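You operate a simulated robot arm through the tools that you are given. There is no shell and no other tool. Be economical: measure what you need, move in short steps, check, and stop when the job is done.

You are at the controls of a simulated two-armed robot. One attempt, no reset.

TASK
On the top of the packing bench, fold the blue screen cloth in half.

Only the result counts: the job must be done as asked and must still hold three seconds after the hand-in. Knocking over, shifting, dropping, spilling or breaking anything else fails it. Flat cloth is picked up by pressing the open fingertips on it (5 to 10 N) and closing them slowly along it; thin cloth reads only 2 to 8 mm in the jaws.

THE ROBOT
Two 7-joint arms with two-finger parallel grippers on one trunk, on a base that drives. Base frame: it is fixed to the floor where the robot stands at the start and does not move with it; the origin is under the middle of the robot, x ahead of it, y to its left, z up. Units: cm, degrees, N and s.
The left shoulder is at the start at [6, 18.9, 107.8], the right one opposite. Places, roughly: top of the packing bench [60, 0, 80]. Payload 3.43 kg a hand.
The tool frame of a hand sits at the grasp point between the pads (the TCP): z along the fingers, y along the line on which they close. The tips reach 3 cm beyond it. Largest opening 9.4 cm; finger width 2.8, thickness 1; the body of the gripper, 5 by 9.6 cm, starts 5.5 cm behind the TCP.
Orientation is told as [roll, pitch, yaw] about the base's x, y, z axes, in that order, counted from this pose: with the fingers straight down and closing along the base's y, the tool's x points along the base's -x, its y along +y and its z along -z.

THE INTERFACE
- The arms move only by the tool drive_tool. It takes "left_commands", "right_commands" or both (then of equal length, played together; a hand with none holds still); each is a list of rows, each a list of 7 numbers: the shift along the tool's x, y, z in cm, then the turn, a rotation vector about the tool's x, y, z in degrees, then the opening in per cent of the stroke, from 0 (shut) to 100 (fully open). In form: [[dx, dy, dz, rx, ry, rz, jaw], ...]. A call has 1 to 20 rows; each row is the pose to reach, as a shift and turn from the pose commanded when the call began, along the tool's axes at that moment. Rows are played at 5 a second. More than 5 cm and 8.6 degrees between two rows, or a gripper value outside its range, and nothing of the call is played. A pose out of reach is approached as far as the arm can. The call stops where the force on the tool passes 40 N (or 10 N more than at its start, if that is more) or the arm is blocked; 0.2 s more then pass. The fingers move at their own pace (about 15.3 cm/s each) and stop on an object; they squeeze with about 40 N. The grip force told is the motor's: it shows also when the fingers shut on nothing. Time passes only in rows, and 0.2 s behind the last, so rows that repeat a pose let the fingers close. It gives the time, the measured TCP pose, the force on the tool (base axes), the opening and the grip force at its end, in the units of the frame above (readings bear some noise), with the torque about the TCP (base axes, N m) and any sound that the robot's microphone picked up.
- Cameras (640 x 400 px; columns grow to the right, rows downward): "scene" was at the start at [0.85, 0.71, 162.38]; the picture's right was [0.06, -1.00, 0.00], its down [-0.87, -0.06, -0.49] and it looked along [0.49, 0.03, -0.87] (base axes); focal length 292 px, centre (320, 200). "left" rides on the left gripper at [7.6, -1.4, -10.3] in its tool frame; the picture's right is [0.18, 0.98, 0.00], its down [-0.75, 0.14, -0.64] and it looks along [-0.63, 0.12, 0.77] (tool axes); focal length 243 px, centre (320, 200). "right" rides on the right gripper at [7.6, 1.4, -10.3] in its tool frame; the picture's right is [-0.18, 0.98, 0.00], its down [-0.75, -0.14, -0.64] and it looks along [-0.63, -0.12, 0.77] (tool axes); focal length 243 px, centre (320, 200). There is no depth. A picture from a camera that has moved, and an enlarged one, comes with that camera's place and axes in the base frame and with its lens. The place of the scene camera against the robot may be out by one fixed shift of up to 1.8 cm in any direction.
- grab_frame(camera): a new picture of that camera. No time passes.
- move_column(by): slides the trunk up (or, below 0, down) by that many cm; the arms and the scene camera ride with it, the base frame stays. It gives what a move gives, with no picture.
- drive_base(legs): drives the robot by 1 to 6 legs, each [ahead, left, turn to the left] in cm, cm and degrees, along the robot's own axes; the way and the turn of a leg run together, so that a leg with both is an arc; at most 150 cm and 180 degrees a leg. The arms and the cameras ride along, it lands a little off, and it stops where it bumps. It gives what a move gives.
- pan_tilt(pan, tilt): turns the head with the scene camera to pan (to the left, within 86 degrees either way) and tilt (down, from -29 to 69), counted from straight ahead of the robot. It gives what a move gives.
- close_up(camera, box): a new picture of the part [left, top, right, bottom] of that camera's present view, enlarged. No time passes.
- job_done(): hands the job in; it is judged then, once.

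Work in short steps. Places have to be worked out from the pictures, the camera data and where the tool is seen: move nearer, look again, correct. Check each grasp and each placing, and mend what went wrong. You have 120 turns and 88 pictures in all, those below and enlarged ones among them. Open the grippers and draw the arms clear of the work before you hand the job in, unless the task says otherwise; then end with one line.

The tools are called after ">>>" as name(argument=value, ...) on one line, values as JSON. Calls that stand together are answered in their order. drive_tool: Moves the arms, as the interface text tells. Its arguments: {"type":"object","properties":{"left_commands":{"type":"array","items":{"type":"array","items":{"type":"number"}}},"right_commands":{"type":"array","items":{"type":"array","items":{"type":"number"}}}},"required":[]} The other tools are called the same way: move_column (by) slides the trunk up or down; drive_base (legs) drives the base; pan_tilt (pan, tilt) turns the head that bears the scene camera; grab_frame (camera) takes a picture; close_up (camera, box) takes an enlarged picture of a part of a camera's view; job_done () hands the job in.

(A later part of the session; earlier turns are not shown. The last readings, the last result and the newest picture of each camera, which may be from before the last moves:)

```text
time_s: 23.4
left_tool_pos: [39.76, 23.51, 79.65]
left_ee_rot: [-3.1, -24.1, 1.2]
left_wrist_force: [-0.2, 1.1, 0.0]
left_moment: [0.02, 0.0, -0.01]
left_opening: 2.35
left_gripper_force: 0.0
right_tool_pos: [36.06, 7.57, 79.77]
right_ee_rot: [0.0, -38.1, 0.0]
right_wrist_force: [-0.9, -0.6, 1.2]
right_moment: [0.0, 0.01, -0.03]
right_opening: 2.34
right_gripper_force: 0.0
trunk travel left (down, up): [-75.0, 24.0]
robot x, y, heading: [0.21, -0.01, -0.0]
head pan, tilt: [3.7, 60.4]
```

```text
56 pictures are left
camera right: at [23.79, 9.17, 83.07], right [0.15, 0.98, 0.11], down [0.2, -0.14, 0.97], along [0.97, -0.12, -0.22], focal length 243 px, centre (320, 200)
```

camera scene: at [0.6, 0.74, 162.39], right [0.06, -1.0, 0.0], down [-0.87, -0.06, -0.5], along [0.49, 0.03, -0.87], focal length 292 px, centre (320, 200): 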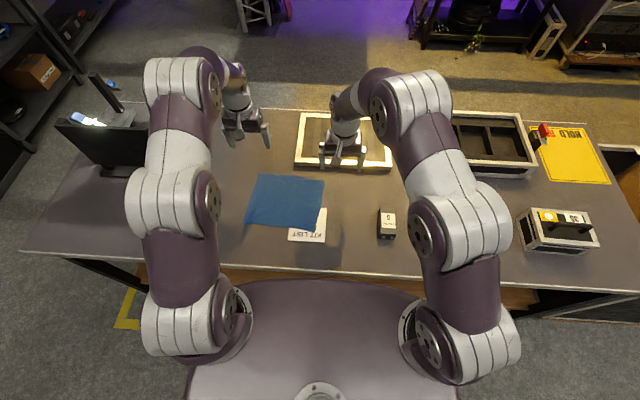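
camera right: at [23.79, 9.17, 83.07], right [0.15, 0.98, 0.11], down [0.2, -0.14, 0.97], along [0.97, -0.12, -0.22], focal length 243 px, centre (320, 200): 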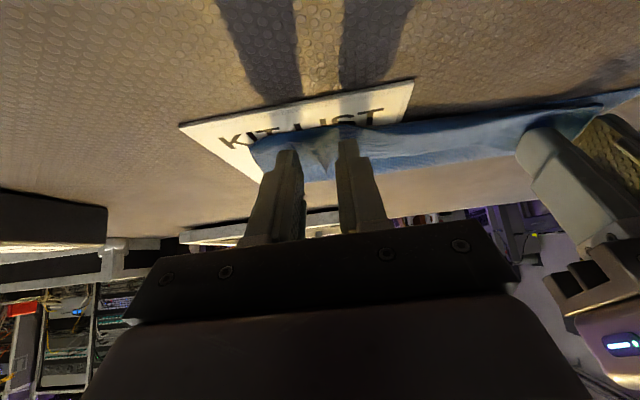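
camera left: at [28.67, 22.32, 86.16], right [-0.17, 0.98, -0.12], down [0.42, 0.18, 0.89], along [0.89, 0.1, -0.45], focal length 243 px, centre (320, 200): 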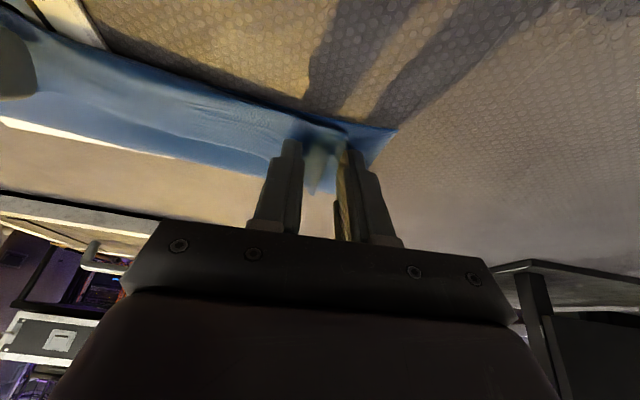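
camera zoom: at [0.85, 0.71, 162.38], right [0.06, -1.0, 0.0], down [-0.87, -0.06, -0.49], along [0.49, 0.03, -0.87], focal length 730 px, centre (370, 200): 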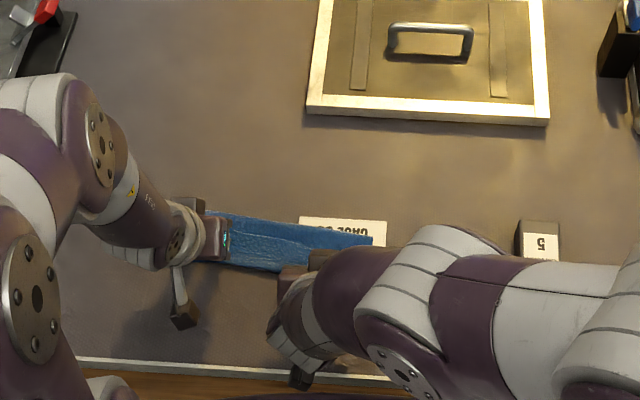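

The call was refused because one step was too long, so I'll repeat the retreat with smaller steps.

>>> drive_tool(left_commands=[[0, 0, -1, 0, 0, 0, 28], [0, 0, -3, 0, 0, 0, 30], [-1, 0, -6, 0, 0, 0, 30], [-2, 0, -9, 0, 0, 0, 30], [-3, 1, -12, 0, 5, 0, 30], [-3, 2, -15, 0, 10, 0, 30], [-3, 3, -17, 0, 15, 0, 30], [-3, 3, -17, 0, 20, 0, 30]], right_commands=[[0, 0, -1, 0, 0, 0, 28], [0, 0, -3, 0, 0, 0, 30], [-2, -1, -5, 0, 0, 0, 30], [-4, -3, -7, 0, 0, 0, 30], [-6, -6, -8, 0, 5, 0, 30], [-8, -9, -9, 0, 10, 0, 30], [-9, -12, -10, 0, 15, 0, 30], [-10, -14, -11, 0, 20, 0, 30]])

>>> close_up(camera="scene", box=[200, 120, 400, 280])

>>> grab_frame(camera="left")

>>> grab_frame(camera="right")

```text
time_s: 25.2
left_tool_pos: [35.76, 27.2, 96.0]
left_ee_rot: [-2.8, -3.9, 0.2]
left_wrist_force: [0.4, 0.3, 0.4]
left_moment: [0.0, 0.04, 0.01]
left_opening: 2.82
left_gripper_force: 0.0
right_tool_pos: [37.41, -6.37, 94.4]
right_ee_rot: [0.1, -17.8, -0.1]
right_wrist_force: [-0.6, 0.4, -0.2]
right_moment: [-0.02, -0.01, 0.02]
right_opening: 2.84
right_gripper_force: 0.1
trunk travel left (down, up): [-75.0, 24.0]
robot x, y, heading: [0.15, 0.18, 0.2]
head pan, tilt: [3.7, 60.4]
```

```text
2.50 times, centred on (300, 200) of scene
camera zoom: at [1.12, 0.7, 162.37], right [0.06, -1.0, 0.0], down [-0.87, -0.06, -0.49], along [0.49, 0.03, -0.87], focal length 730 px, centre (370, 200)
```

zoom: 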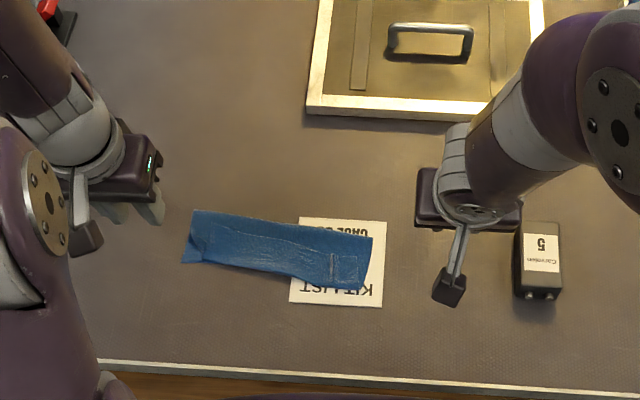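

```text
54 pictures are left
camera left: at [27.42, 26.18, 105.93], right [-0.18, 0.98, -0.06], down [0.71, 0.18, 0.68], along [0.68, 0.08, -0.73], focal length 243 px, centre (320, 200)
```

left: 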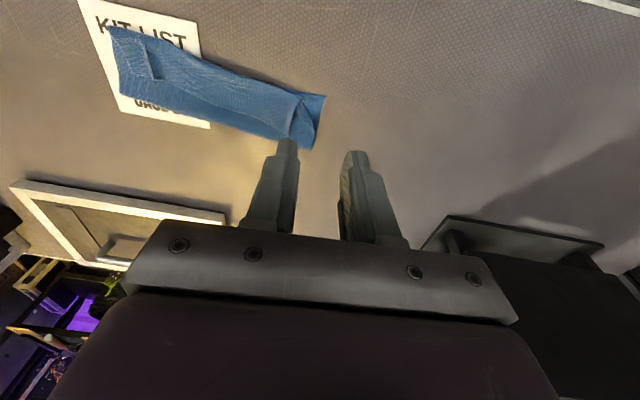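

```text
53 pictures are left
camera right: at [26.93, -4.88, 101.83], right [0.18, 0.98, 0.06], down [0.52, -0.14, 0.84], along [0.84, -0.12, -0.54], focal length 243 px, centre (320, 200)
```

right: 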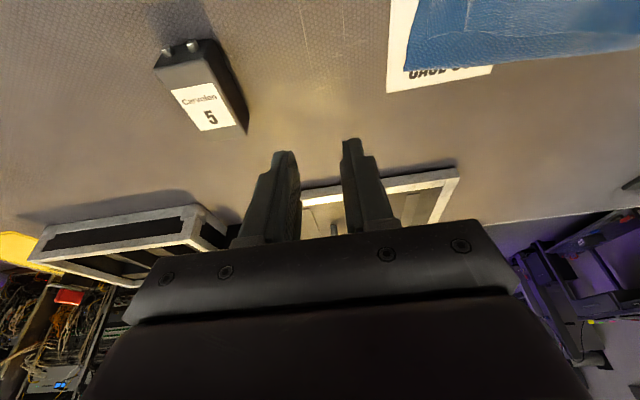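

The cloth lies folded, but the strip looks only about 7–8 cm deep instead of 10, so part of an edge may be tucked. I'll look closer.

>>> close_up(camera="scene", box=[264, 192, 329, 242])

>>> close_up(camera="left", box=[80, 0, 340, 160])

```text
8.00 times, centred on (296, 217) of scene
camera zoom: at [1.12, 0.7, 162.37], right [0.06, -1.0, 0.0], down [-0.87, -0.06, -0.49], along [0.49, 0.03, -0.87], focal length 2335 px, centre (508, 64)
```

zoom: 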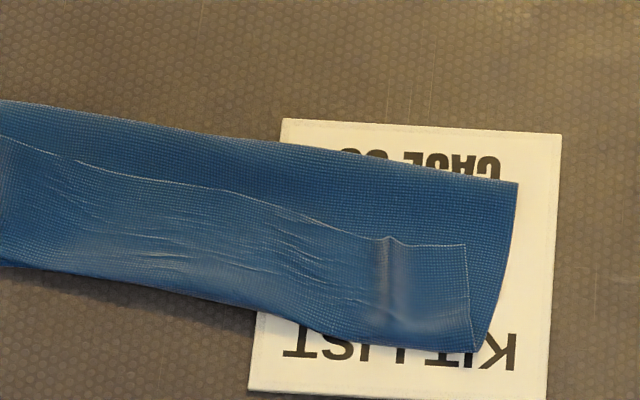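

```text
2.46 times, centred on (210, 80) of left
camera zoom: at [27.42, 26.18, 105.93], right [-0.18, 0.98, -0.06], down [0.71, 0.18, 0.68], along [0.68, 0.08, -0.73], focal length 597 px, centre (591, 495)
```

zoom: 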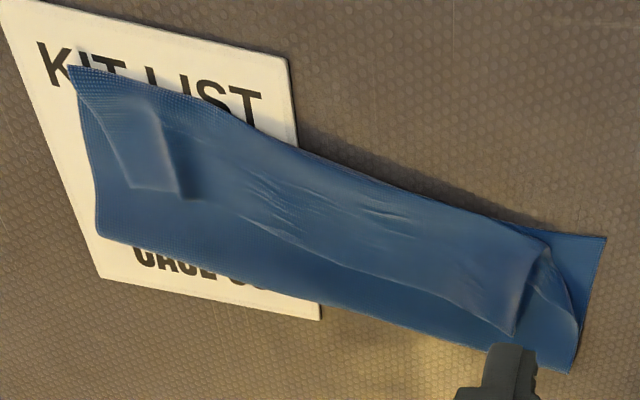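

The far edge doubled back at the near side as a 4–5 cm lip, because the pinch was set inward and held upright. I'll regrasp that lip with jaws closing along x so it can be turned over properly. First I level both hands.

>>> drive_tool(left_commands=[[0, 0, 0, -2.8, 3.9, 0, 30], [0, 0, 0, -2.8, 3.9, 0, 30]], right_commands=[[0, 0, 0, 0, 8, 0, 30], [0, 0, 0, 0, 16, 0, 30], [0, 0, 0, 0, 17.8, 0, 30]])

```text
refused: give rows for one hand, or as many for the one as for the other
```

Both lists need the same number of rows, so I'll resend.

>>> drive_tool(left_commands=[[0, 0, 0, -2.8, 3.9, 0, 30], [0, 0, 0, -2.8, 3.9, 0, 30], [0, 0, 0, -2.8, 3.9, 0, 30]], right_commands=[[0, 0, 0, 0, 8, 0, 30], [0, 0, 0, 0, 16, 0, 30], [0, 0, 0, 0, 17.8, 0, 30]])

```text
time_s: 26.0
left_tool_pos: [35.51, 27.14, 96.27]
left_ee_rot: [0.0, -0.3, 0.2]
left_wrist_force: [0.0, -0.2, -0.2]
left_moment: [-0.02, 0.02, 0.01]
left_opening: 2.82
left_gripper_force: 0.0
right_tool_pos: [37.12, -6.45, 94.52]
right_ee_rot: [0.0, -0.1, 0.0]
right_wrist_force: [0.4, -0.3, 0.2]
right_moment: [0.0, -0.02, 0.03]
right_opening: 2.8
right_gripper_force: 0.1
right hand out of reach, approached as far as the arm can: row 2
trunk travel left (down, up): [-75.0, 24.0]
robot x, y, heading: [-0.33, -0.25, -0.1]
head pan, tilt: [3.7, 60.4]
```

Both hands are level. Now I'll yaw them 90° with the cameras outward, so they close along x.

>>> drive_tool(left_commands=[[0, 0, 0, 0, 0, 8.5, 30], [0, 0, 0, 0, 0, 17, 30], [0, 0, 0, 0, 0, 25.5, 30], [0, 0, 0, 0, 0, 34, 30], [0, 0, 0, 0, 0, 42.5, 30], [0, 0, 0, 0, 0, 51, 30], [0, 0, 0, 0, 0, 59.5, 30], [0, 0, 0, 0, 0, 68, 30], [0, 0, 0, 0, 0, 76.5, 30], [0, 0, 0, 0, 0, 85, 30], [0, 0, 0, 0, 0, 90, 30], [0, 0, 0, 0, 0, 90, 30]], right_commands=[[0, 0, 0, 0, 0, -8.5, 30], [0, 0, 0, 0, 0, -17, 30], [0, 0, 0, 0, 0, -25.5, 30], [0, 0, 0, 0, 0, -34, 30], [0, 0, 0, 0, 0, -42.5, 30], [0, 0, 0, 0, 0, -51, 30], [0, 0, 0, 0, 0, -59.5, 30], [0, 0, 0, 0, 0, -68, 30], [0, 0, 0, 0, 0, -76.5, 30], [0, 0, 0, 0, 0, -85, 30], [0, 0, 0, 0, 0, -90, 30], [0, 0, 0, 0, 0, -90, 30]])

>>> grab_frame(camera="left")

>>> grab_frame(camera="right")

```text
time_s: 28.6
left_tool_pos: [35.64, 27.24, 96.22]
left_ee_rot: [0.3, 0.0, -90.0]
left_wrist_force: [-0.4, -0.4, -0.2]
left_moment: [-0.01, -0.01, 0.01]
left_opening: 2.83
left_gripper_force: 0.0
right_tool_pos: [37.24, -6.28, 94.45]
right_ee_rot: [-0.2, -0.1, 90.1]
right_wrist_force: [0.3, 0.0, -0.6]
right_moment: [0.0, 0.0, -0.02]
right_opening: 2.82
right_gripper_force: 0.0
trunk travel left (down, up): [-75.0, 24.0]
robot x, y, heading: [-0.06, 0.39, -0.2]
head pan, tilt: [3.7, 60.4]
```

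```text
50 pictures are left
camera left: at [34.1, 34.85, 106.61], right [0.98, 0.18, 0.0], down [0.14, -0.75, 0.64], along [0.12, -0.63, -0.77], focal length 243 px, centre (320, 200)
```

left: 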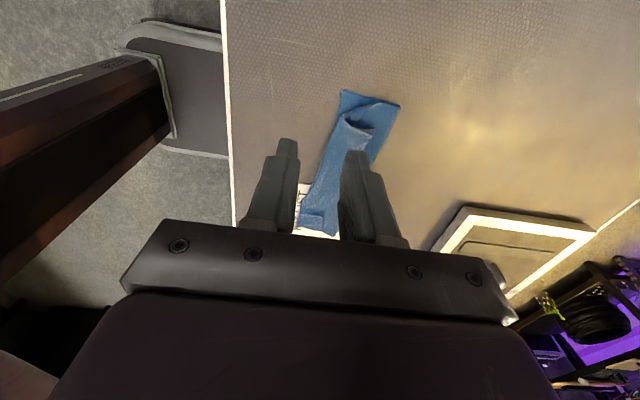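

```text
49 pictures are left
camera right: at [35.73, -13.86, 104.71], right [-0.98, 0.18, 0.0], down [0.14, 0.75, 0.64], along [0.12, 0.63, -0.77], focal length 243 px, centre (320, 200)
```

right: 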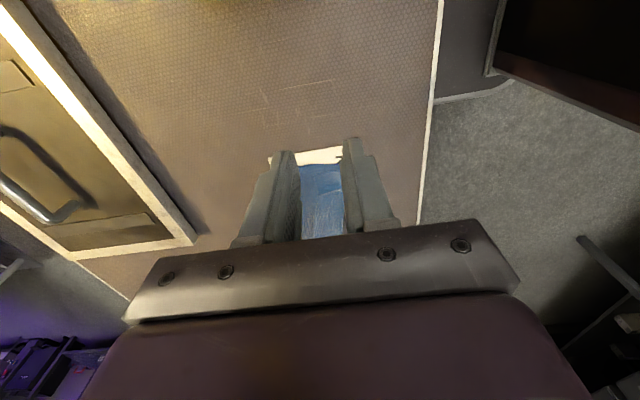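

The views are clear. I'll enlarge both to locate the lip's edge.

>>> close_up(camera="left", box=[280, 80, 440, 180])

>>> close_up(camera="right", box=[256, 135, 384, 215])

>>> close_up(camera="scene", box=[260, 190, 340, 240])

```text
4.00 times, centred on (360, 130) of left
camera zoom: at [34.1, 34.85, 106.61], right [0.98, 0.18, 0.0], down [0.14, -0.75, 0.64], along [0.12, -0.63, -0.77], focal length 970 px, centre (160, 480)
```

zoom: 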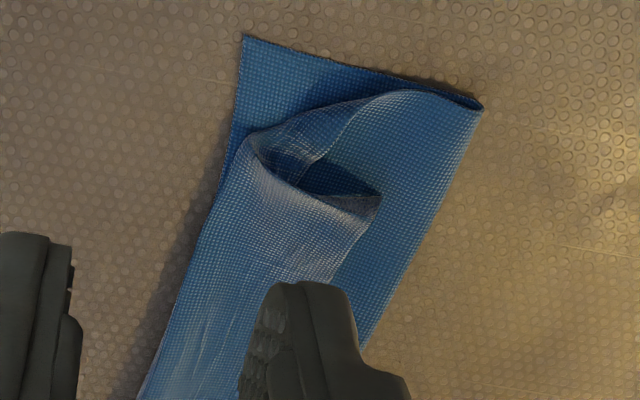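

```text
5.00 times, centred on (320, 175) of right
camera zoom: at [35.73, -13.86, 104.71], right [-0.98, 0.18, 0.0], down [0.14, 0.75, 0.64], along [0.12, 0.63, -0.77], focal length 1213 px, centre (320, 325)
```

zoom: 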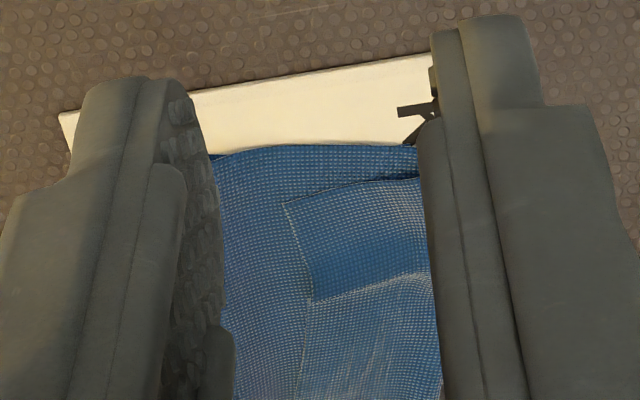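

```text
8.00 times, centred on (300, 215) of scene
camera zoom: at [0.85, 0.71, 162.38], right [0.06, -1.0, 0.0], down [-0.87, -0.06, -0.49], along [0.49, 0.03, -0.87], focal length 2335 px, centre (480, 80)
```

zoom: 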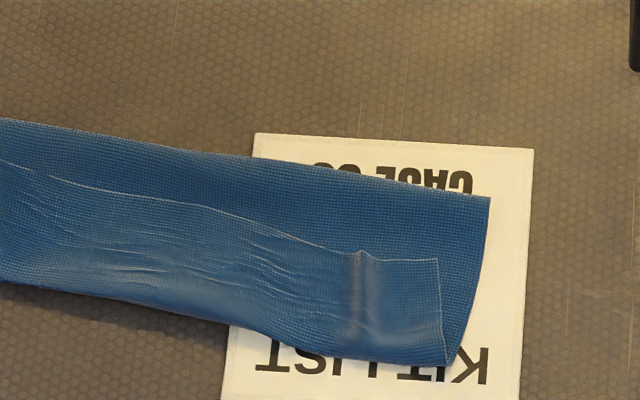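

The lip's edge is at about x 40.3 for y≈6.5 and x 43 for y≈20.5, and it is about 4.8 cm deep. I'll bring both hands over it and down to z≈81.5.

>>> drive_tool(left_commands=[[-1.5, 1.2, 3, 0, 0, 0, 27], [-3, 2.5, 5, 0, 0, 0, 27], [-4.5, 3.7, 7, 0, 0, 0, 27], [-6.7, 4.96, 9, 0, 0, 0, 27], [-6.7, 4.96, 12, 0, 0, 0, 27], [-6.7, 4.96, 14.2, 0, 0, 0, 27], [-6.7, 4.96, 14.2, 0, 0, 0, 27]], right_commands=[[-3.2, -0.2, 2, 0, 0, 0, 23], [-6.4, -0.5, 4, 0, 0, 0, 23], [-9.6, -0.7, 6, 0, 0, 0, 23], [-12.8, -0.95, 8, 0, 0, 0, 23], [-12.8, -0.95, 11, 0, 0, 0, 23], [-12.8, -0.95, 12.7, 0, 0, 0, 23], [-12.8, -0.95, 12.7, 0, 0, 0, 23]])

>>> grab_frame(camera="left")

>>> grab_frame(camera="right")

```text
time_s: 30.2
left_tool_pos: [40.5, 20.37, 82.13]
left_ee_rot: [0.4, 0.0, -89.9]
left_wrist_force: [-0.8, -0.2, -0.3]
left_moment: [0.04, 0.0, -0.01]
left_opening: 2.54
left_gripper_force: 0.0
right_tool_pos: [38.24, 6.5, 82.03]
right_ee_rot: [-0.2, 0.0, 90.0]
right_wrist_force: [0.1, -0.6, -0.5]
right_moment: [-0.01, -0.01, -0.03]
right_opening: 2.18
right_gripper_force: 0.3
trunk travel left (down, up): [-75.0, 24.0]
robot x, y, heading: [0.06, -0.06, -0.1]
head pan, tilt: [3.7, 60.4]
```

```text
45 pictures are left
camera left: at [39.14, 28.02, 92.49], right [0.98, 0.19, 0.0], down [0.14, -0.75, 0.64], along [0.12, -0.63, -0.77], focal length 243 px, centre (320, 200)
```

left: 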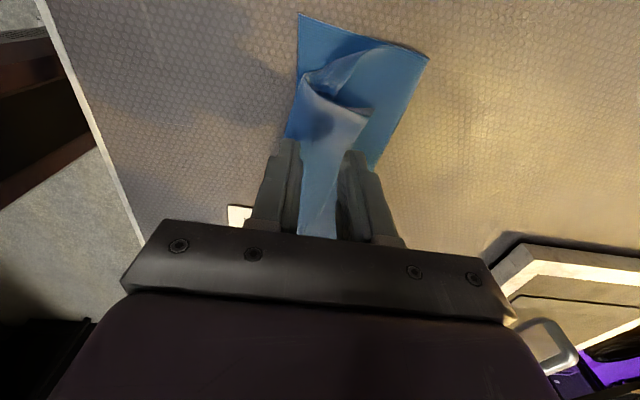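

```text
44 pictures are left
camera right: at [36.81, -1.1, 92.19], right [-0.98, 0.18, 0.0], down [0.14, 0.75, 0.64], along [0.12, 0.63, -0.77], focal length 243 px, centre (320, 200)
```

right: 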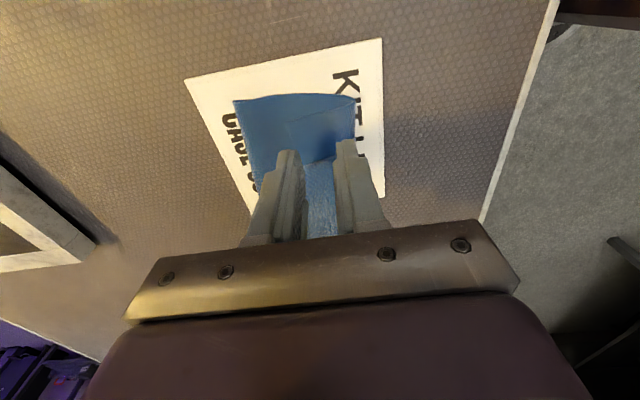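

Both jaws straddle the lip with the outer finger near its edge. I'll lower to just above contact.

>>> drive_tool(left_commands=[[0.3, 0, 1, 0, 0, 0, 27], [0.6, 0, 2, 0, 0, 0, 27], [0.6, 0, 2.4, 0, 0, 0, 27]], right_commands=[[0, 0, 1, 0, 0, 0, 23], [0, 0, 1.8, 0, 0, 0, 23], [0, 0, 2.2, 0, 0, 0, 23]])

```text
time_s: 31.0
left_tool_pos: [40.76, 20.99, 79.67]
left_ee_rot: [0.3, 0.1, -89.9]
left_wrist_force: [-0.5, -0.3, 0.7]
left_moment: [-0.01, -0.02, -0.01]
left_opening: 2.52
left_gripper_force: 0.1
right_tool_pos: [38.09, 6.32, 79.62]
right_ee_rot: [-0.2, 0.1, 89.9]
right_wrist_force: [0.0, -0.1, 1.0]
right_moment: [-0.03, -0.02, -0.02]
right_opening: 2.15
right_gripper_force: 0.1
trunk travel left (down, up): [-75.0, 24.0]
robot x, y, heading: [-0.12, 0.11, 0.0]
head pan, tilt: [3.7, 60.4]
```

Still no contact, so I'll creep down further.

>>> drive_tool(left_commands=[[0, 0, 0.2, 0, 0, 0, 27], [0, 0, 0.35, 0, 0, 0, 27]], right_commands=[[0, 0, 0.15, 0, 0, 0, 23], [0, 0, 0.25, 0, 0, 0, 23]])

```text
time_s: 31.6
left_tool_pos: [40.65, 21.17, 79.26]
left_ee_rot: [0.3, 0.0, -90.0]
left_wrist_force: [0.4, -0.3, -0.5]
left_moment: [-0.02, -0.02, -0.01]
left_opening: 2.55
left_gripper_force: 0.1
right_tool_pos: [38.29, 6.44, 79.59]
right_ee_rot: [-0.3, -0.1, 89.9]
right_wrist_force: [0.6, -0.2, 9.8]
right_moment: [-0.11, 0.05, 0.01]
right_opening: 2.14
right_gripper_force: 0.0
trunk travel left (down, up): [-75.0, 24.0]
robot x, y, heading: [-0.17, -0.04, 0.1]
head pan, tilt: [3.7, 60.4]
```

Right has contact at about 10 N; left needs a bit more.

>>> drive_tool(left_commands=[[0, 0, 0.08, 0, 0, 0, 27], [0, 0, 0.14, 0, 0, 0, 27]])

```text
time_s: 32.2
left_tool_pos: [40.64, 21.11, 79.28]
left_ee_rot: [0.4, -0.1, -89.9]
left_wrist_force: [-0.2, 1.8, 12.9]
left_moment: [0.01, 0.21, -0.02]
left_opening: 2.54
left_gripper_force: 0.1
right_tool_pos: [38.09, 6.34, 79.39]
right_ee_rot: [-0.4, -0.1, 90.0]
right_wrist_force: [2.2, -0.3, 8.7]
right_moment: [-0.07, -0.03, 0.0]
right_opening: 2.1
right_gripper_force: 0.0
trunk travel left (down, up): [-75.0, 24.0]
robot x, y, heading: [0.11, -0.01, -0.1]
head pan, tilt: [3.7, 60.4]
```

Both hands press at about 9–13 N, so I'll close slowly.

>>> drive_tool(left_commands=[[0, 0, -0.03, 0, 0, 0, 25], [0, 0, -0.03, 0, 0, 0, 23], [0, 0, -0.03, 0, 0, 0, 21], [0, 0, -0.03, 0, 0, 0, 19], [0, 0, -0.03, 0, 0, 0, 17], [0, 0, -0.03, 0, 0, 0, 15], [0, 0, -0.03, 0, 0, 0, 13], [0, 0, -0.03, 0, 0, 0, 11], [0, 0, -0.03, 0, 0, 0, 9], [0, 0, -0.03, 0, 0, 0, 7], [0, 0, -0.03, 0, 0, 0, 5], [0, 0, -0.03, 0, 0, 0, 3], [0, 0, -0.03, 0, 0, 0, 1], [0, 0, -0.03, 0, 0, 0, 0], [0, 0, -0.03, 0, 0, 0, 0], [0, 0, -0.03, 0, 0, 0, 0]], right_commands=[[0, 0, 0, 0, 0, 0, 23], [0, 0, 0, 0, 0, 0, 22], [0, 0, 0, 0, 0, 0, 20], [0, 0, 0, 0, 0, 0, 18], [0, 0, 0, 0, 0, 0, 16], [0, 0, 0, 0, 0, 0, 14], [0, 0, 0, 0, 0, 0, 12], [0, 0, 0, 0, 0, 0, 10], [0, 0, 0, 0, 0, 0, 8], [0, 0, 0, 0, 0, 0, 6], [0, 0, 0, 0, 0, 0, 4], [0, 0, 0, 0, 0, 0, 3], [0, 0, 0, 0, 0, 0, 1], [0, 0, 0, 0, 0, 0, 0], [0, 0, 0, 0, 0, 0, 0], [0, 0, 0, 0, 0, 0, 0]])

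>>> grab_frame(camera="left")

>>> grab_frame(camera="right")

```text
time_s: 35.6
left_tool_pos: [40.57, 21.09, 79.13]
left_ee_rot: [0.4, -0.1, -90.0]
left_wrist_force: [0.3, -1.0, 9.0]
left_moment: [-0.02, 0.0, 0.01]
left_opening: 0.19
left_gripper_force: 36.9
right_tool_pos: [38.14, 6.47, 79.5]
right_ee_rot: [-0.3, -0.1, 90.0]
right_wrist_force: [0.8, 0.6, 16.8]
right_moment: [-0.03, 0.02, 0.0]
right_opening: 0.18
right_gripper_force: 36.4
trunk travel left (down, up): [-75.0, 24.0]
robot x, y, heading: [0.13, 0.38, 0.2]
head pan, tilt: [3.7, 60.4]
```

```text
43 pictures are left
camera left: at [39.08, 28.64, 89.61], right [0.98, 0.19, 0.01], down [0.14, -0.75, 0.64], along [0.12, -0.63, -0.77], focal length 243 px, centre (320, 200)
```

left: 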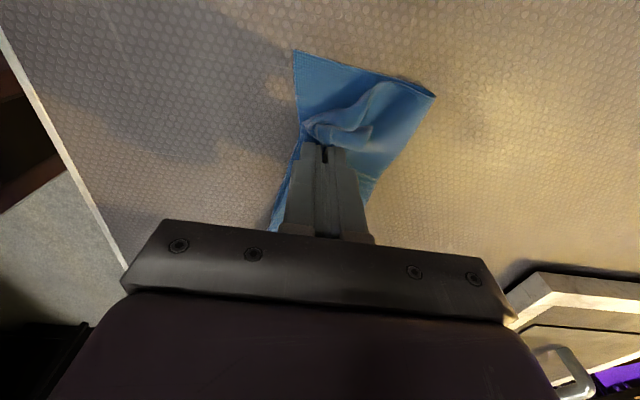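

```text
42 pictures are left
camera right: at [36.66, -1.18, 89.64], right [-0.98, 0.18, -0.01], down [0.14, 0.75, 0.64], along [0.12, 0.63, -0.77], focal length 243 px, centre (320, 200)
```

right: 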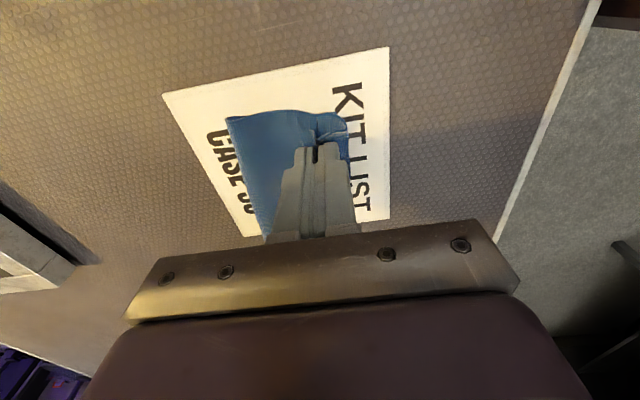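

Both hands hold a two-layer pinch (0.18 cm). I'll lift 7 cm, drifting 3 cm toward +x, to open the upper layer and inspect.

>>> drive_tool(left_commands=[[0, 0, -1, 0, 0, 0, 0], [0, 0.6, -2.5, 0, 0, 0, 0], [0, 1.4, -4, 0, 0, 0, 0], [0, 2.2, -5.5, 0, 0, 0, 0], [0, 3, -7, 0, 0, 0, 0], [0, 3, -7, 0, 0, 0, 0]], right_commands=[[0, 0, -1, 0, 0, 0, 0], [0, -0.6, -2.5, 0, 0, 0, 0], [0, -1.4, -4, 0, 0, 0, 0], [0, -2.2, -5.5, 0, 0, 0, 0], [0, -3, -7, 0, 0, 0, 0], [0, -3, -7, 0, 0, 0, 0]])

>>> grab_frame(camera="left")

>>> grab_frame(camera="right")

>>> close_up(camera="scene", box=[220, 140, 380, 260])

```text
time_s: 37.0
left_tool_pos: [43.71, 21.13, 86.08]
left_ee_rot: [0.3, 0.0, -89.9]
left_wrist_force: [-0.7, 0.5, 0.0]
left_moment: [0.04, 0.01, 0.0]
left_opening: 0.2
left_gripper_force: 37.1
right_tool_pos: [41.15, 6.51, 86.51]
right_ee_rot: [-0.2, 0.0, 90.1]
right_wrist_force: [-0.2, 0.1, 0.2]
right_moment: [0.0, 0.02, 0.0]
right_opening: 0.2
right_gripper_force: 37.0
trunk travel left (down, up): [-75.0, 24.0]
robot x, y, heading: [0.19, 0.01, 0.0]
head pan, tilt: [3.7, 60.4]
```

```text
41 pictures are left
camera left: at [42.12, 28.7, 96.49], right [0.98, 0.19, 0.0], down [0.14, -0.75, 0.64], along [0.12, -0.63, -0.77], focal length 243 px, centre (320, 200)
```

left: 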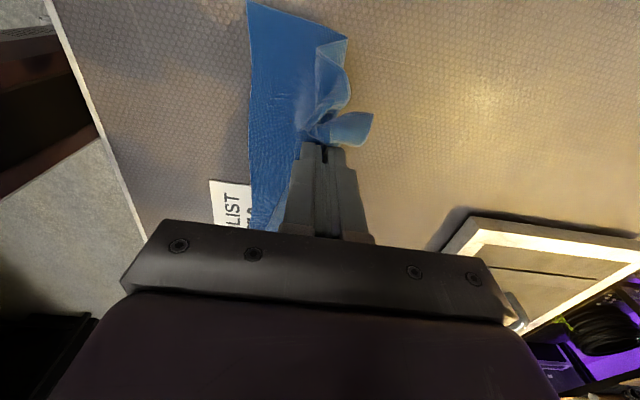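

```text
40 pictures are left
camera right: at [39.67, -1.13, 96.67], right [-0.98, 0.18, 0.0], down [0.14, 0.75, 0.64], along [0.12, 0.63, -0.77], focal length 243 px, centre (320, 200)
```

right: 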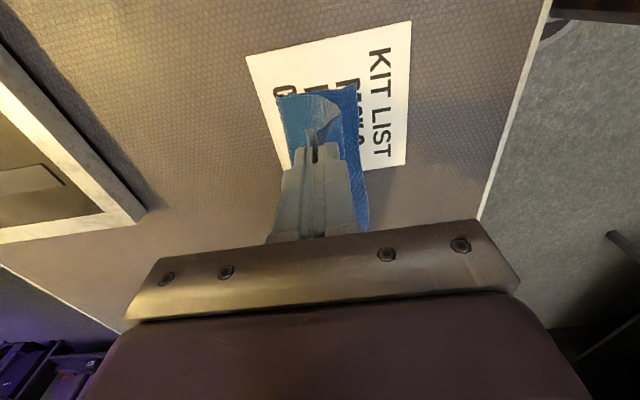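

```text
3.33 times, centred on (300, 200) of scene
camera zoom: at [0.88, 0.74, 162.38], right [0.06, -1.0, 0.0], down [-0.87, -0.06, -0.49], along [0.49, 0.03, -0.87], focal length 973 px, centre (387, 200)
```

zoom: 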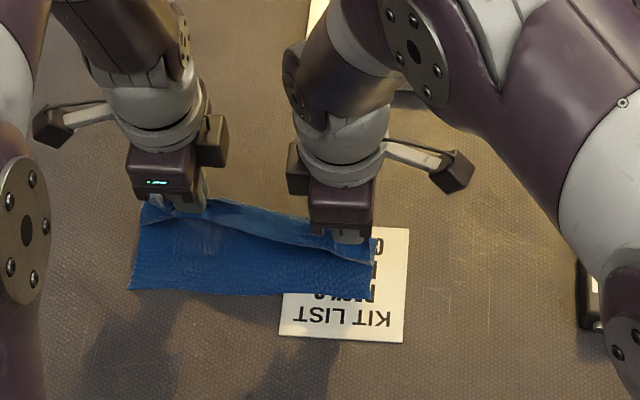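

The lip is open and the lower layer's near edge now lies at x≈37.5–38, so the middle should be at x≈47.7. I'll first stand the held edge above that line to straighten the lower half.

>>> drive_tool(left_commands=[[0, 1, 0, 0, 0, 0, 0], [0, 2, 0.3, 0, 0, 0, 0], [0, 3, 0.6, 0, 0, 0, 0], [0, 3.9, 0.9, 0, 0, 0, 0], [0, 3.9, 0.9, 0, 0, 0, 0]], right_commands=[[0, -1.8, 0, 0, 0, 0, 0], [0, -3.6, 0.3, 0, 0, 0, 0], [0, -5.3, 0.6, 0, 0, 0, 0], [0, -6.8, 0.9, 0, 0, 0, 0], [0, -6.8, 0.9, 0, 0, 0, 0]])

>>> close_up(camera="scene", box=[220, 140, 380, 260])

>>> grab_frame(camera="left")

>>> grab_frame(camera="right")

```text
time_s: 38.2
left_tool_pos: [47.59, 21.2, 85.34]
left_ee_rot: [0.2, 0.0, -89.9]
left_wrist_force: [-0.2, 0.0, -0.4]
left_moment: [-0.03, -0.03, 0.03]
left_opening: 0.2
left_gripper_force: 36.5
right_tool_pos: [48.02, 6.25, 85.58]
right_ee_rot: [-0.1, 0.0, 90.0]
right_wrist_force: [0.2, 0.0, 0.1]
right_moment: [-0.01, -0.02, 0.04]
right_opening: 0.17
right_gripper_force: 36.6
trunk travel left (down, up): [-75.0, 24.0]
robot x, y, heading: [0.46, 0.16, 0.1]
head pan, tilt: [3.7, 60.4]
```

```text
3.33 times, centred on (300, 200) of scene
camera zoom: at [0.78, 0.71, 162.38], right [0.06, -1.0, 0.0], down [-0.87, -0.06, -0.49], along [0.49, 0.03, -0.87], focal length 973 px, centre (387, 200)
```

zoom: 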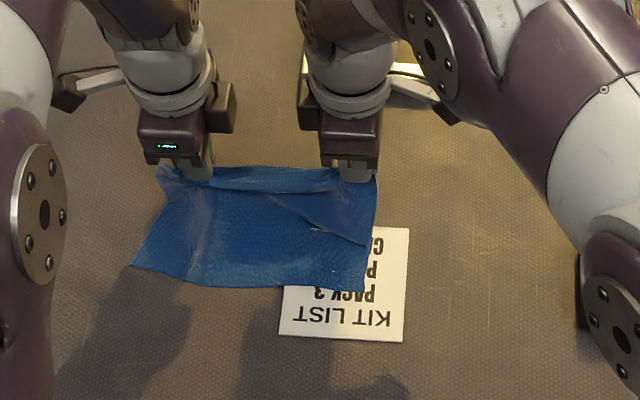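

```text
37 pictures are left
camera left: at [45.96, 28.74, 95.76], right [0.98, 0.19, 0.01], down [0.14, -0.75, 0.64], along [0.12, -0.63, -0.77], focal length 243 px, centre (320, 200)
```

left: 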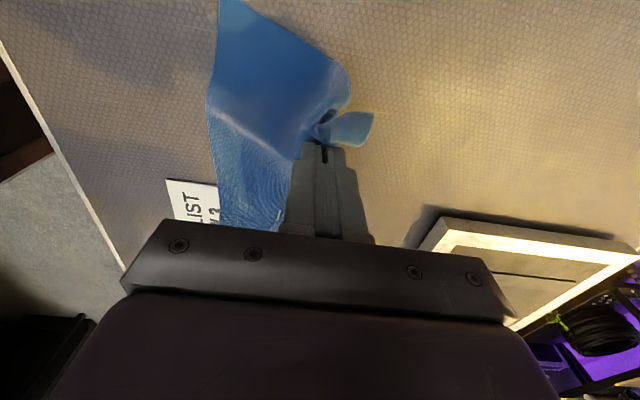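

```text
36 pictures are left
camera right: at [46.53, -1.19, 95.86], right [-0.98, 0.18, 0.0], down [0.14, 0.75, 0.64], along [0.12, 0.63, -0.77], focal length 243 px, centre (320, 200)
```

right: 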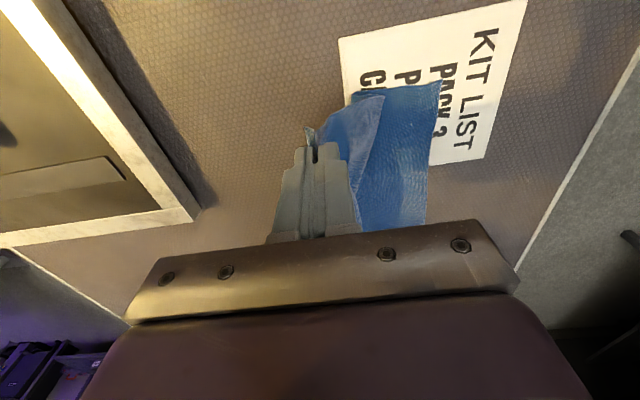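

The layers are still crumpled underneath, so it's cleaner to lay the cloth flat again and redo the fold with a better edge grip. I'll draw the held edge out to x≈54.5 and down.

>>> drive_tool(left_commands=[[0, 1.5, 0.8, 0, 0, 0, 0], [0, 3, 1.9, 0, 0, 0, 0], [0, 4.5, 3.2, 0, 0, 0, 0], [0, 5.8, 4.4, 0, 0, 0, 0], [0, 6.9, 5.4, 0, 0, 0, 0], [0, 6.9, 5.5, 0, 0, 0, 0]], right_commands=[[0, -1.5, 0.8, 0, 0, 0, 0], [0, -3, 1.9, 0, 0, 0, 0], [0, -4.5, 3.2, 0, 0, 0, 0], [0, -5.6, 4.4, 0, 0, 0, 0], [0, -6.5, 5.4, 0, 0, 0, 0], [0, -6.5, 5.6, 0, 0, 0, 0]])

>>> close_up(camera="scene", box=[220, 140, 380, 260])

```text
time_s: 39.6
left_tool_pos: [54.45, 21.19, 79.87]
left_ee_rot: [0.3, 0.0, -89.9]
left_wrist_force: [0.0, -0.4, 0.0]
left_moment: [-0.02, 0.02, 0.02]
left_opening: 0.18
left_gripper_force: 36.7
right_tool_pos: [54.45, 6.5, 79.98]
right_ee_rot: [-0.1, -0.1, 90.0]
right_wrist_force: [0.6, -0.2, 0.3]
right_moment: [0.03, 0.01, 0.03]
right_opening: 0.2
right_gripper_force: 36.4
trunk travel left (down, up): [-75.0, 24.0]
robot x, y, heading: [-0.11, 0.41, 0.1]
head pan, tilt: [3.7, 60.4]
```

```text
3.33 times, centred on (300, 200) of scene
camera zoom: at [0.82, 0.71, 162.38], right [0.06, -1.0, 0.0], down [-0.87, -0.06, -0.49], along [0.49, 0.03, -0.87], focal length 973 px, centre (387, 200)
```

zoom: 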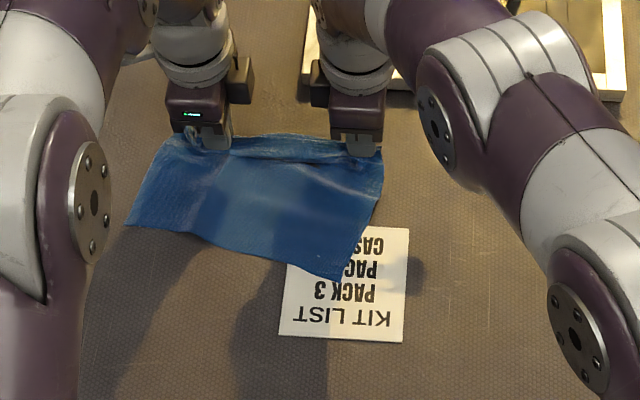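

The near edge slid and the cloth is bunched, so I'll use gravity instead: lift the held edge until the cloth hangs straight. Then I'll lay the lower half toward the robot and bring the held edge over away from it, which makes the edge flap point the right way.

>>> drive_tool(left_commands=[[0, 0, -1.5, 0, 0, 0, 0], [0, 0, -3, 0, 0, 0, 0], [0, 0, -4.5, 0, 0, 0, 0], [0, 0, -6, 0, 0, 0, 0], [0, 0, -7.5, 0, 0, 0, 0], [0, 0, -9, 0, 0, 0, 0], [0, 0, -10.5, 0, 0, 0, 0], [0, 0, -12, 0, 0, 0, 0], [0, 0, -13.5, 0, 0, 0, 0], [0, 0, -15, 0, 0, 0, 0], [0, 0, -16.5, 0, 0, 0, 0], [0, 0, -18, 0, 0, 0, 0], [0, 0, -19, 0, 0, 0, 0], [0, 0, -19, 0, 0, 0, 0], [0, 0, -19, 0, 0, 0, 0]], right_commands=[[0, 0, -1.5, 0, 0, 0, 0], [0, 0, -3, 0, 0, 0, 0], [0, 0, -4.5, 0, 0, 0, 0], [0, 0, -6, 0, 0, 0, 0], [0, 0, -7.5, 0, 0, 0, 0], [0, 0, -9, 0, 0, 0, 0], [0, 0, -10.5, 0, 0, 0, 0], [0, 0, -12, 0, 0, 0, 0], [0, 0, -13.5, 0, 0, 0, 0], [0, 0, -15, 0, 0, 0, 0], [0, 0, -16.5, 0, 0, 0, 0], [0, 0, -18, 0, 0, 0, 0], [0, 0, -19, 0, 0, 0, 0], [0, 0, -19, 0, 0, 0, 0], [0, 0, -19, 0, 0, 0, 0]])

>>> grab_frame(camera="scene")

>>> grab_frame(camera="left")

>>> grab_frame(camera="right")

```text
time_s: 42.8
left_tool_pos: [54.36, 21.12, 99.04]
left_ee_rot: [0.3, 0.0, -89.9]
left_wrist_force: [0.0, -2.8, -0.8]
left_moment: [-0.05, 0.01, 0.0]
left_opening: 0.2
left_gripper_force: 37.0
right_tool_pos: [53.27, 5.63, 98.49]
right_ee_rot: [-0.2, 0.1, 90.0]
right_wrist_force: [0.5, 2.5, 0.2]
right_moment: [0.11, 0.02, -0.03]
right_opening: 0.18
right_gripper_force: 36.4
right hand out of reach, approached as far as the arm can: row 11, 12, 13, 14, 15
trunk travel left (down, up): [-75.0, 24.0]
robot x, y, heading: [-0.37, 0.06, -0.1]
head pan, tilt: [3.7, 60.4]
```

```text
34 pictures are left
camera scene: at [0.85, 0.71, 162.38], right [0.06, -1.0, 0.0], down [-0.87, -0.06, -0.49], along [0.49, 0.03, -0.87], focal length 292 px, centre (320, 200)
```

scene: 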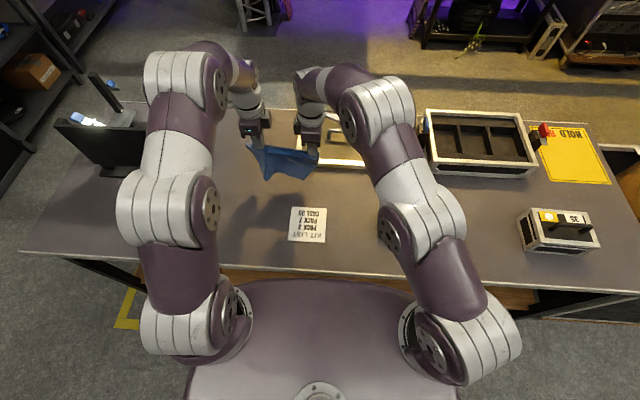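

```text
33 pictures are left
camera left: at [52.84, 28.71, 109.36], right [0.98, 0.19, 0.0], down [0.14, -0.75, 0.64], along [0.12, -0.63, -0.77], focal length 243 px, centre (320, 200)
```

left: 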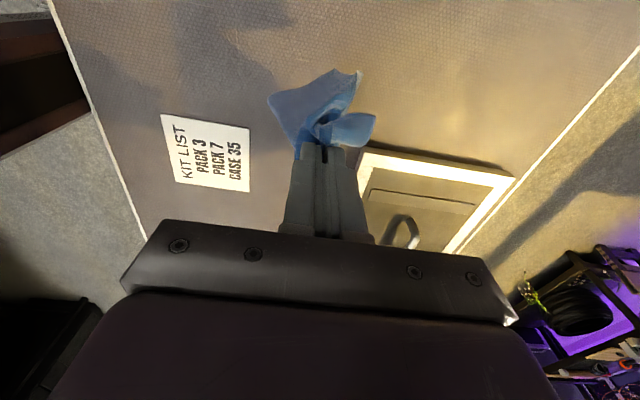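

```text
32 pictures are left
camera right: at [51.76, -1.68, 108.58], right [-0.98, 0.18, 0.0], down [0.14, 0.75, 0.64], along [0.12, 0.63, -0.77], focal length 243 px, centre (320, 200)
```

right: 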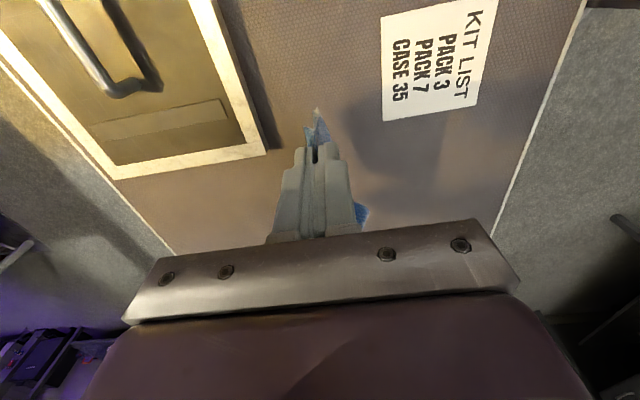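

The cloth is in the air and the paper hasn't moved. I'll enlarge the view to check that it hangs flat.

>>> close_up(camera="scene", box=[230, 120, 350, 195])

```text
5.33 times, centred on (290, 158) of scene
camera zoom: at [0.85, 0.71, 162.38], right [0.06, -1.0, 0.0], down [-0.87, -0.06, -0.49], along [0.49, 0.03, -0.87], focal length 1557 px, centre (480, 427)
```

zoom: 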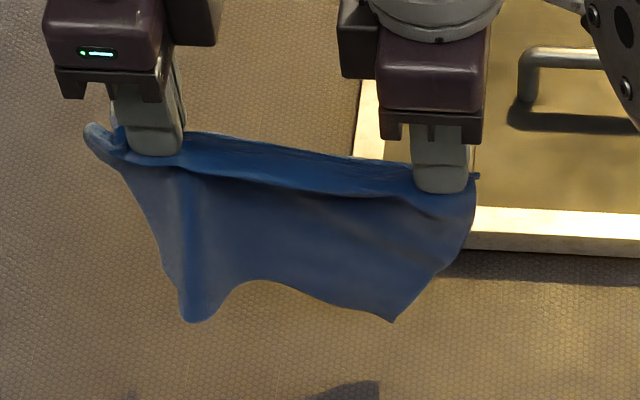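

It hangs mostly straight, with the bottom corners curling in a little. I'll carry it back over x≈39, so the bottom edge can land there and the cloth can be laid out away from the robot.

>>> drive_tool(left_commands=[[0, -1.5, 0, 0, 0, 0, 0], [0, -3, 0, 0, 0, 0, 0], [0, -4.5, 0, 0, 0, 0, 0], [0, -6, 0, 0, 0, 0, 0], [0, -7.5, 0, 0, 0, 0, 0], [0, -9, 0, 0, 0, 0, 0], [0, -10.5, 0, 0, 0, 0, 0], [0, -12, 0, 0, 0, 0, 0], [0, -13.5, 0, 0, 0, 0, 0], [0, -14.8, 0, 0, 0, 0, 0], [0, -15.4, 0, 0, 0, 0, 0], [0, -15.4, 0, 0, 0, 0, 0], [0, -15.4, 0, 0, 0, 0, 0]], right_commands=[[0, 1.4, 0, 0, 0, 0, 0], [0, 2.8, 0, 0, 0, 0, 0], [0, 4.2, 0, 0, 0, 0, 0], [0, 5.6, 0, 0, 0, 0, 0], [0, 7, 0, 0, 0, 0, 0], [0, 8.4, 0, 0, 0, 0, 0], [0, 9.8, 0, 0, 0, 0, 0], [0, 11.2, 0, 0, 0, 0, 0], [0, 12.6, 0, 0, 0, 0, 0], [0, 13.8, 0, 0, 0, 0, 0], [0, 14.3, 0, 0, 0, 0, 0], [0, 14.3, 0, 0, 0, 0, 0], [0, 14.3, 0, 0, 0, 0, 0]])

>>> grab_frame(camera="scene")

```text
time_s: 45.6
left_tool_pos: [38.88, 21.26, 98.61]
left_ee_rot: [0.3, 0.0, -90.0]
left_wrist_force: [-0.7, -3.2, 0.2]
left_moment: [-0.07, 0.02, -0.01]
left_opening: 0.18
left_gripper_force: 37.0
right_tool_pos: [38.88, 5.78, 98.41]
right_ee_rot: [-0.2, 0.0, 90.1]
right_wrist_force: [-0.2, 4.2, 0.7]
right_moment: [0.08, 0.0, -0.01]
right_opening: 0.15
right_gripper_force: 36.2
trunk travel left (down, up): [-75.0, 24.0]
robot x, y, heading: [0.22, -0.18, 0.2]
head pan, tilt: [3.7, 60.4]
```

```text
30 pictures are left
camera scene: at [0.85, 0.72, 162.38], right [0.06, -1.0, 0.0], down [-0.87, -0.06, -0.49], along [0.49, 0.03, -0.87], focal length 292 px, centre (320, 200)
```

scene: 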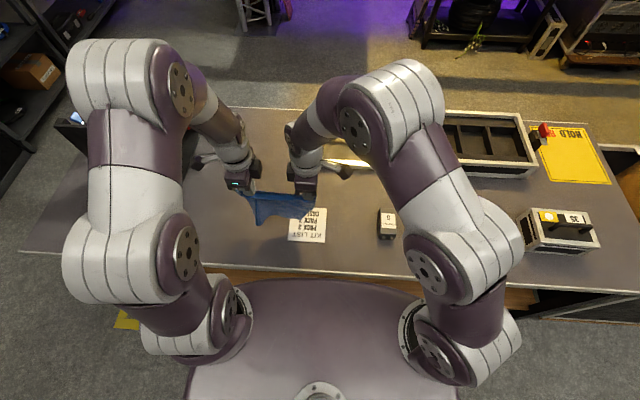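

Now I'll lower until the bottom edge touches and lay the cloth out along an arc away from the robot.

>>> drive_tool(left_commands=[[0, 0, 1.8, 0, 0, 0, 0], [0, 0, 3.5, 0, 0, 0, 0], [0, 2.2, 3.6, 0, 0, 0, 0], [0, 4.1, 3.9, 0, 0, 0, 0], [0, 6, 4.6, 0, 0, 0, 0], [0, 8, 5.5, 0, 0, 0, 0], [0, 9.9, 6.8, 0, 0, 0, 0], [0, 11.3, 8.1, 0, 0, 0, 0], [0, 12.8, 9.8, 0, 0, 0, 0], [0, 13.9, 11.4, 0, 0, 0, 0], [0, 14.7, 13.1, 0, 0, 0, 0], [0, 15.5, 15.3, 0, 0, 0, 0], [0, 15.8, 16.6, 0, 0, 0, 0], [0, 16, 18, 0, 0, 0, 0], [0, 16.2, 18.7, 0, 0, 0, 0], [0, 16.2, 18.7, 0, 0, 0, 0]], right_commands=[[0, 0, 1.8, 0, 0, 0, 0], [0, 0, 3.5, 0, 0, 0, 0], [0, -2.2, 3.6, 0, 0, 0, 0], [0, -4.1, 3.9, 0, 0, 0, 0], [0, -6, 4.6, 0, 0, 0, 0], [0, -8, 5.5, 0, 0, 0, 0], [0, -9.9, 6.8, 0, 0, 0, 0], [0, -11.3, 8.1, 0, 0, 0, 0], [0, -12.8, 9.8, 0, 0, 0, 0], [0, -13.9, 11.4, 0, 0, 0, 0], [0, -14.7, 13.1, 0, 0, 0, 0], [0, -15.5, 15.3, 0, 0, 0, 0], [0, -15.8, 16.6, 0, 0, 0, 0], [0, -16, 18, 0, 0, 0, 0], [0, -16.2, 18.5, 0, 0, 0, 0], [0, -16.2, 18.5, 0, 0, 0, 0]])

>>> close_up(camera="scene", box=[220, 140, 380, 260])

```text
time_s: 49.0
left_tool_pos: [55.21, 21.19, 80.21]
left_ee_rot: [0.3, -0.1, -89.9]
left_wrist_force: [0.0, -1.9, 0.0]
left_moment: [-0.05, -0.02, -0.01]
left_opening: 0.19
left_gripper_force: 37.3
right_tool_pos: [55.32, 5.82, 80.02]
right_ee_rot: [-0.1, 0.0, 90.0]
right_wrist_force: [0.7, 2.7, 0.5]
right_moment: [0.05, -0.02, 0.03]
right_opening: 0.19
right_gripper_force: 36.2
trunk travel left (down, up): [-75.0, 24.0]
robot x, y, heading: [0.16, -0.19, -0.2]
head pan, tilt: [3.7, 60.4]
```

```text
3.33 times, centred on (300, 200) of scene
camera zoom: at [0.83, 0.71, 162.38], right [0.06, -1.0, 0.0], down [-0.87, -0.06, -0.49], along [0.49, 0.03, -0.87], focal length 973 px, centre (387, 200)
```

zoom: 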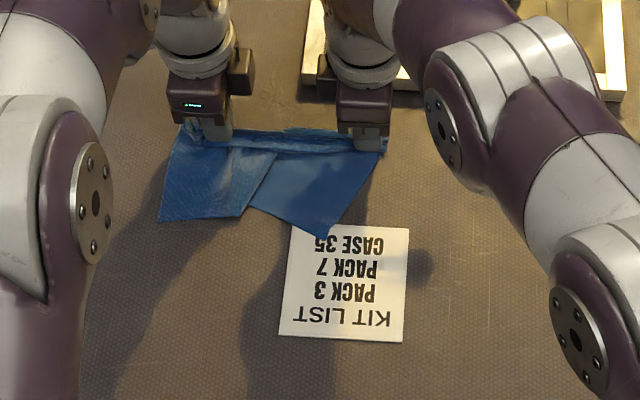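

The bottom edge slid, so the cloth isn't stretched out. I'll lift again, shift 8 cm left to stay off the paper, and go back to x≈36. Then I can drag the cloth out low and let friction straighten it.

>>> drive_tool(left_commands=[[0, 0, -2, 0, 0, 0, 0], [0, -1, -5, 0, 0, 0, 0], [0.5, -2, -8, 0, 0, 0, 0], [1, -3, -11, 0, 0, 0, 0], [2, -5, -14, 0, 0, 0, 0], [3, -7, -15, 0, 0, 0, 0], [4, -9, -15, 0, 0, 0, 0], [5, -11, -15, 0, 0, 0, 0], [6, -13, -15, 0, 0, 0, 0], [7, -15, -15, 0, 0, 0, 0], [8, -17, -15, 0, 0, 0, 0], [8, -19, -15, 0, 0, 0, 0], [8, -19.2, -15, 0, 0, 0, 0], [8, -19.2, -15, 0, 0, 0, 0]], right_commands=[[0, 0, -2, 0, 0, 0, 0], [0, 1, -5, 0, 0, 0, 0], [-0.5, 2, -8, 0, 0, 0, 0], [-1, 3, -11, 0, 0, 0, 0], [-2, 5, -14, 0, 0, 0, 0], [-3, 7, -15, 0, 0, 0, 0], [-4, 9, -15, 0, 0, 0, 0], [-5, 11, -15, 0, 0, 0, 0], [-6, 13, -15, 0, 0, 0, 0], [-7, 15, -15, 0, 0, 0, 0], [-8, 17, -15, 0, 0, 0, 0], [-8, 19, -15, 0, 0, 0, 0], [-8, 19.2, -15, 0, 0, 0, 0], [-8, 19.2, -15, 0, 0, 0, 0]])

>>> close_up(camera="scene", box=[180, 150, 340, 270])

```text
time_s: 52.0
left_tool_pos: [35.92, 29.12, 94.99]
left_ee_rot: [0.4, -0.1, -89.9]
left_wrist_force: [0.1, -2.1, 0.0]
left_moment: [-0.04, 0.01, 0.02]
left_opening: 0.2
left_gripper_force: 36.6
right_tool_pos: [36.03, 13.75, 94.77]
right_ee_rot: [-0.2, 0.1, 90.1]
right_wrist_force: [0.3, 2.7, -0.1]
right_moment: [0.07, 0.01, 0.02]
right_opening: 0.19
right_gripper_force: 35.9
trunk travel left (down, up): [-75.0, 24.0]
robot x, y, heading: [0.36, -0.11, 0.1]
head pan, tilt: [3.7, 60.4]
```

```text
3.33 times, centred on (260, 210) of scene
camera zoom: at [0.83, 0.73, 162.38], right [0.06, -1.0, 0.0], down [-0.87, -0.06, -0.49], along [0.49, 0.03, -0.87], focal length 973 px, centre (520, 167)
```

zoom: 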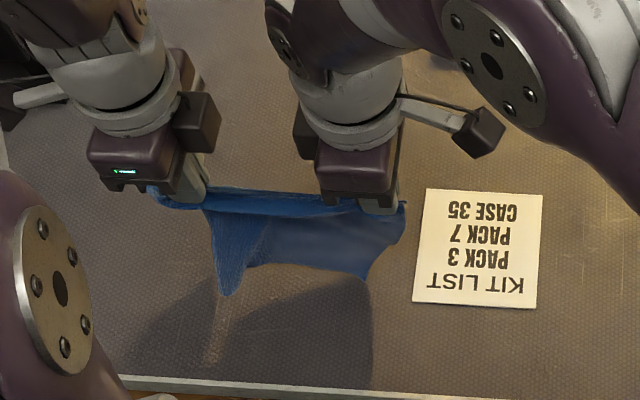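

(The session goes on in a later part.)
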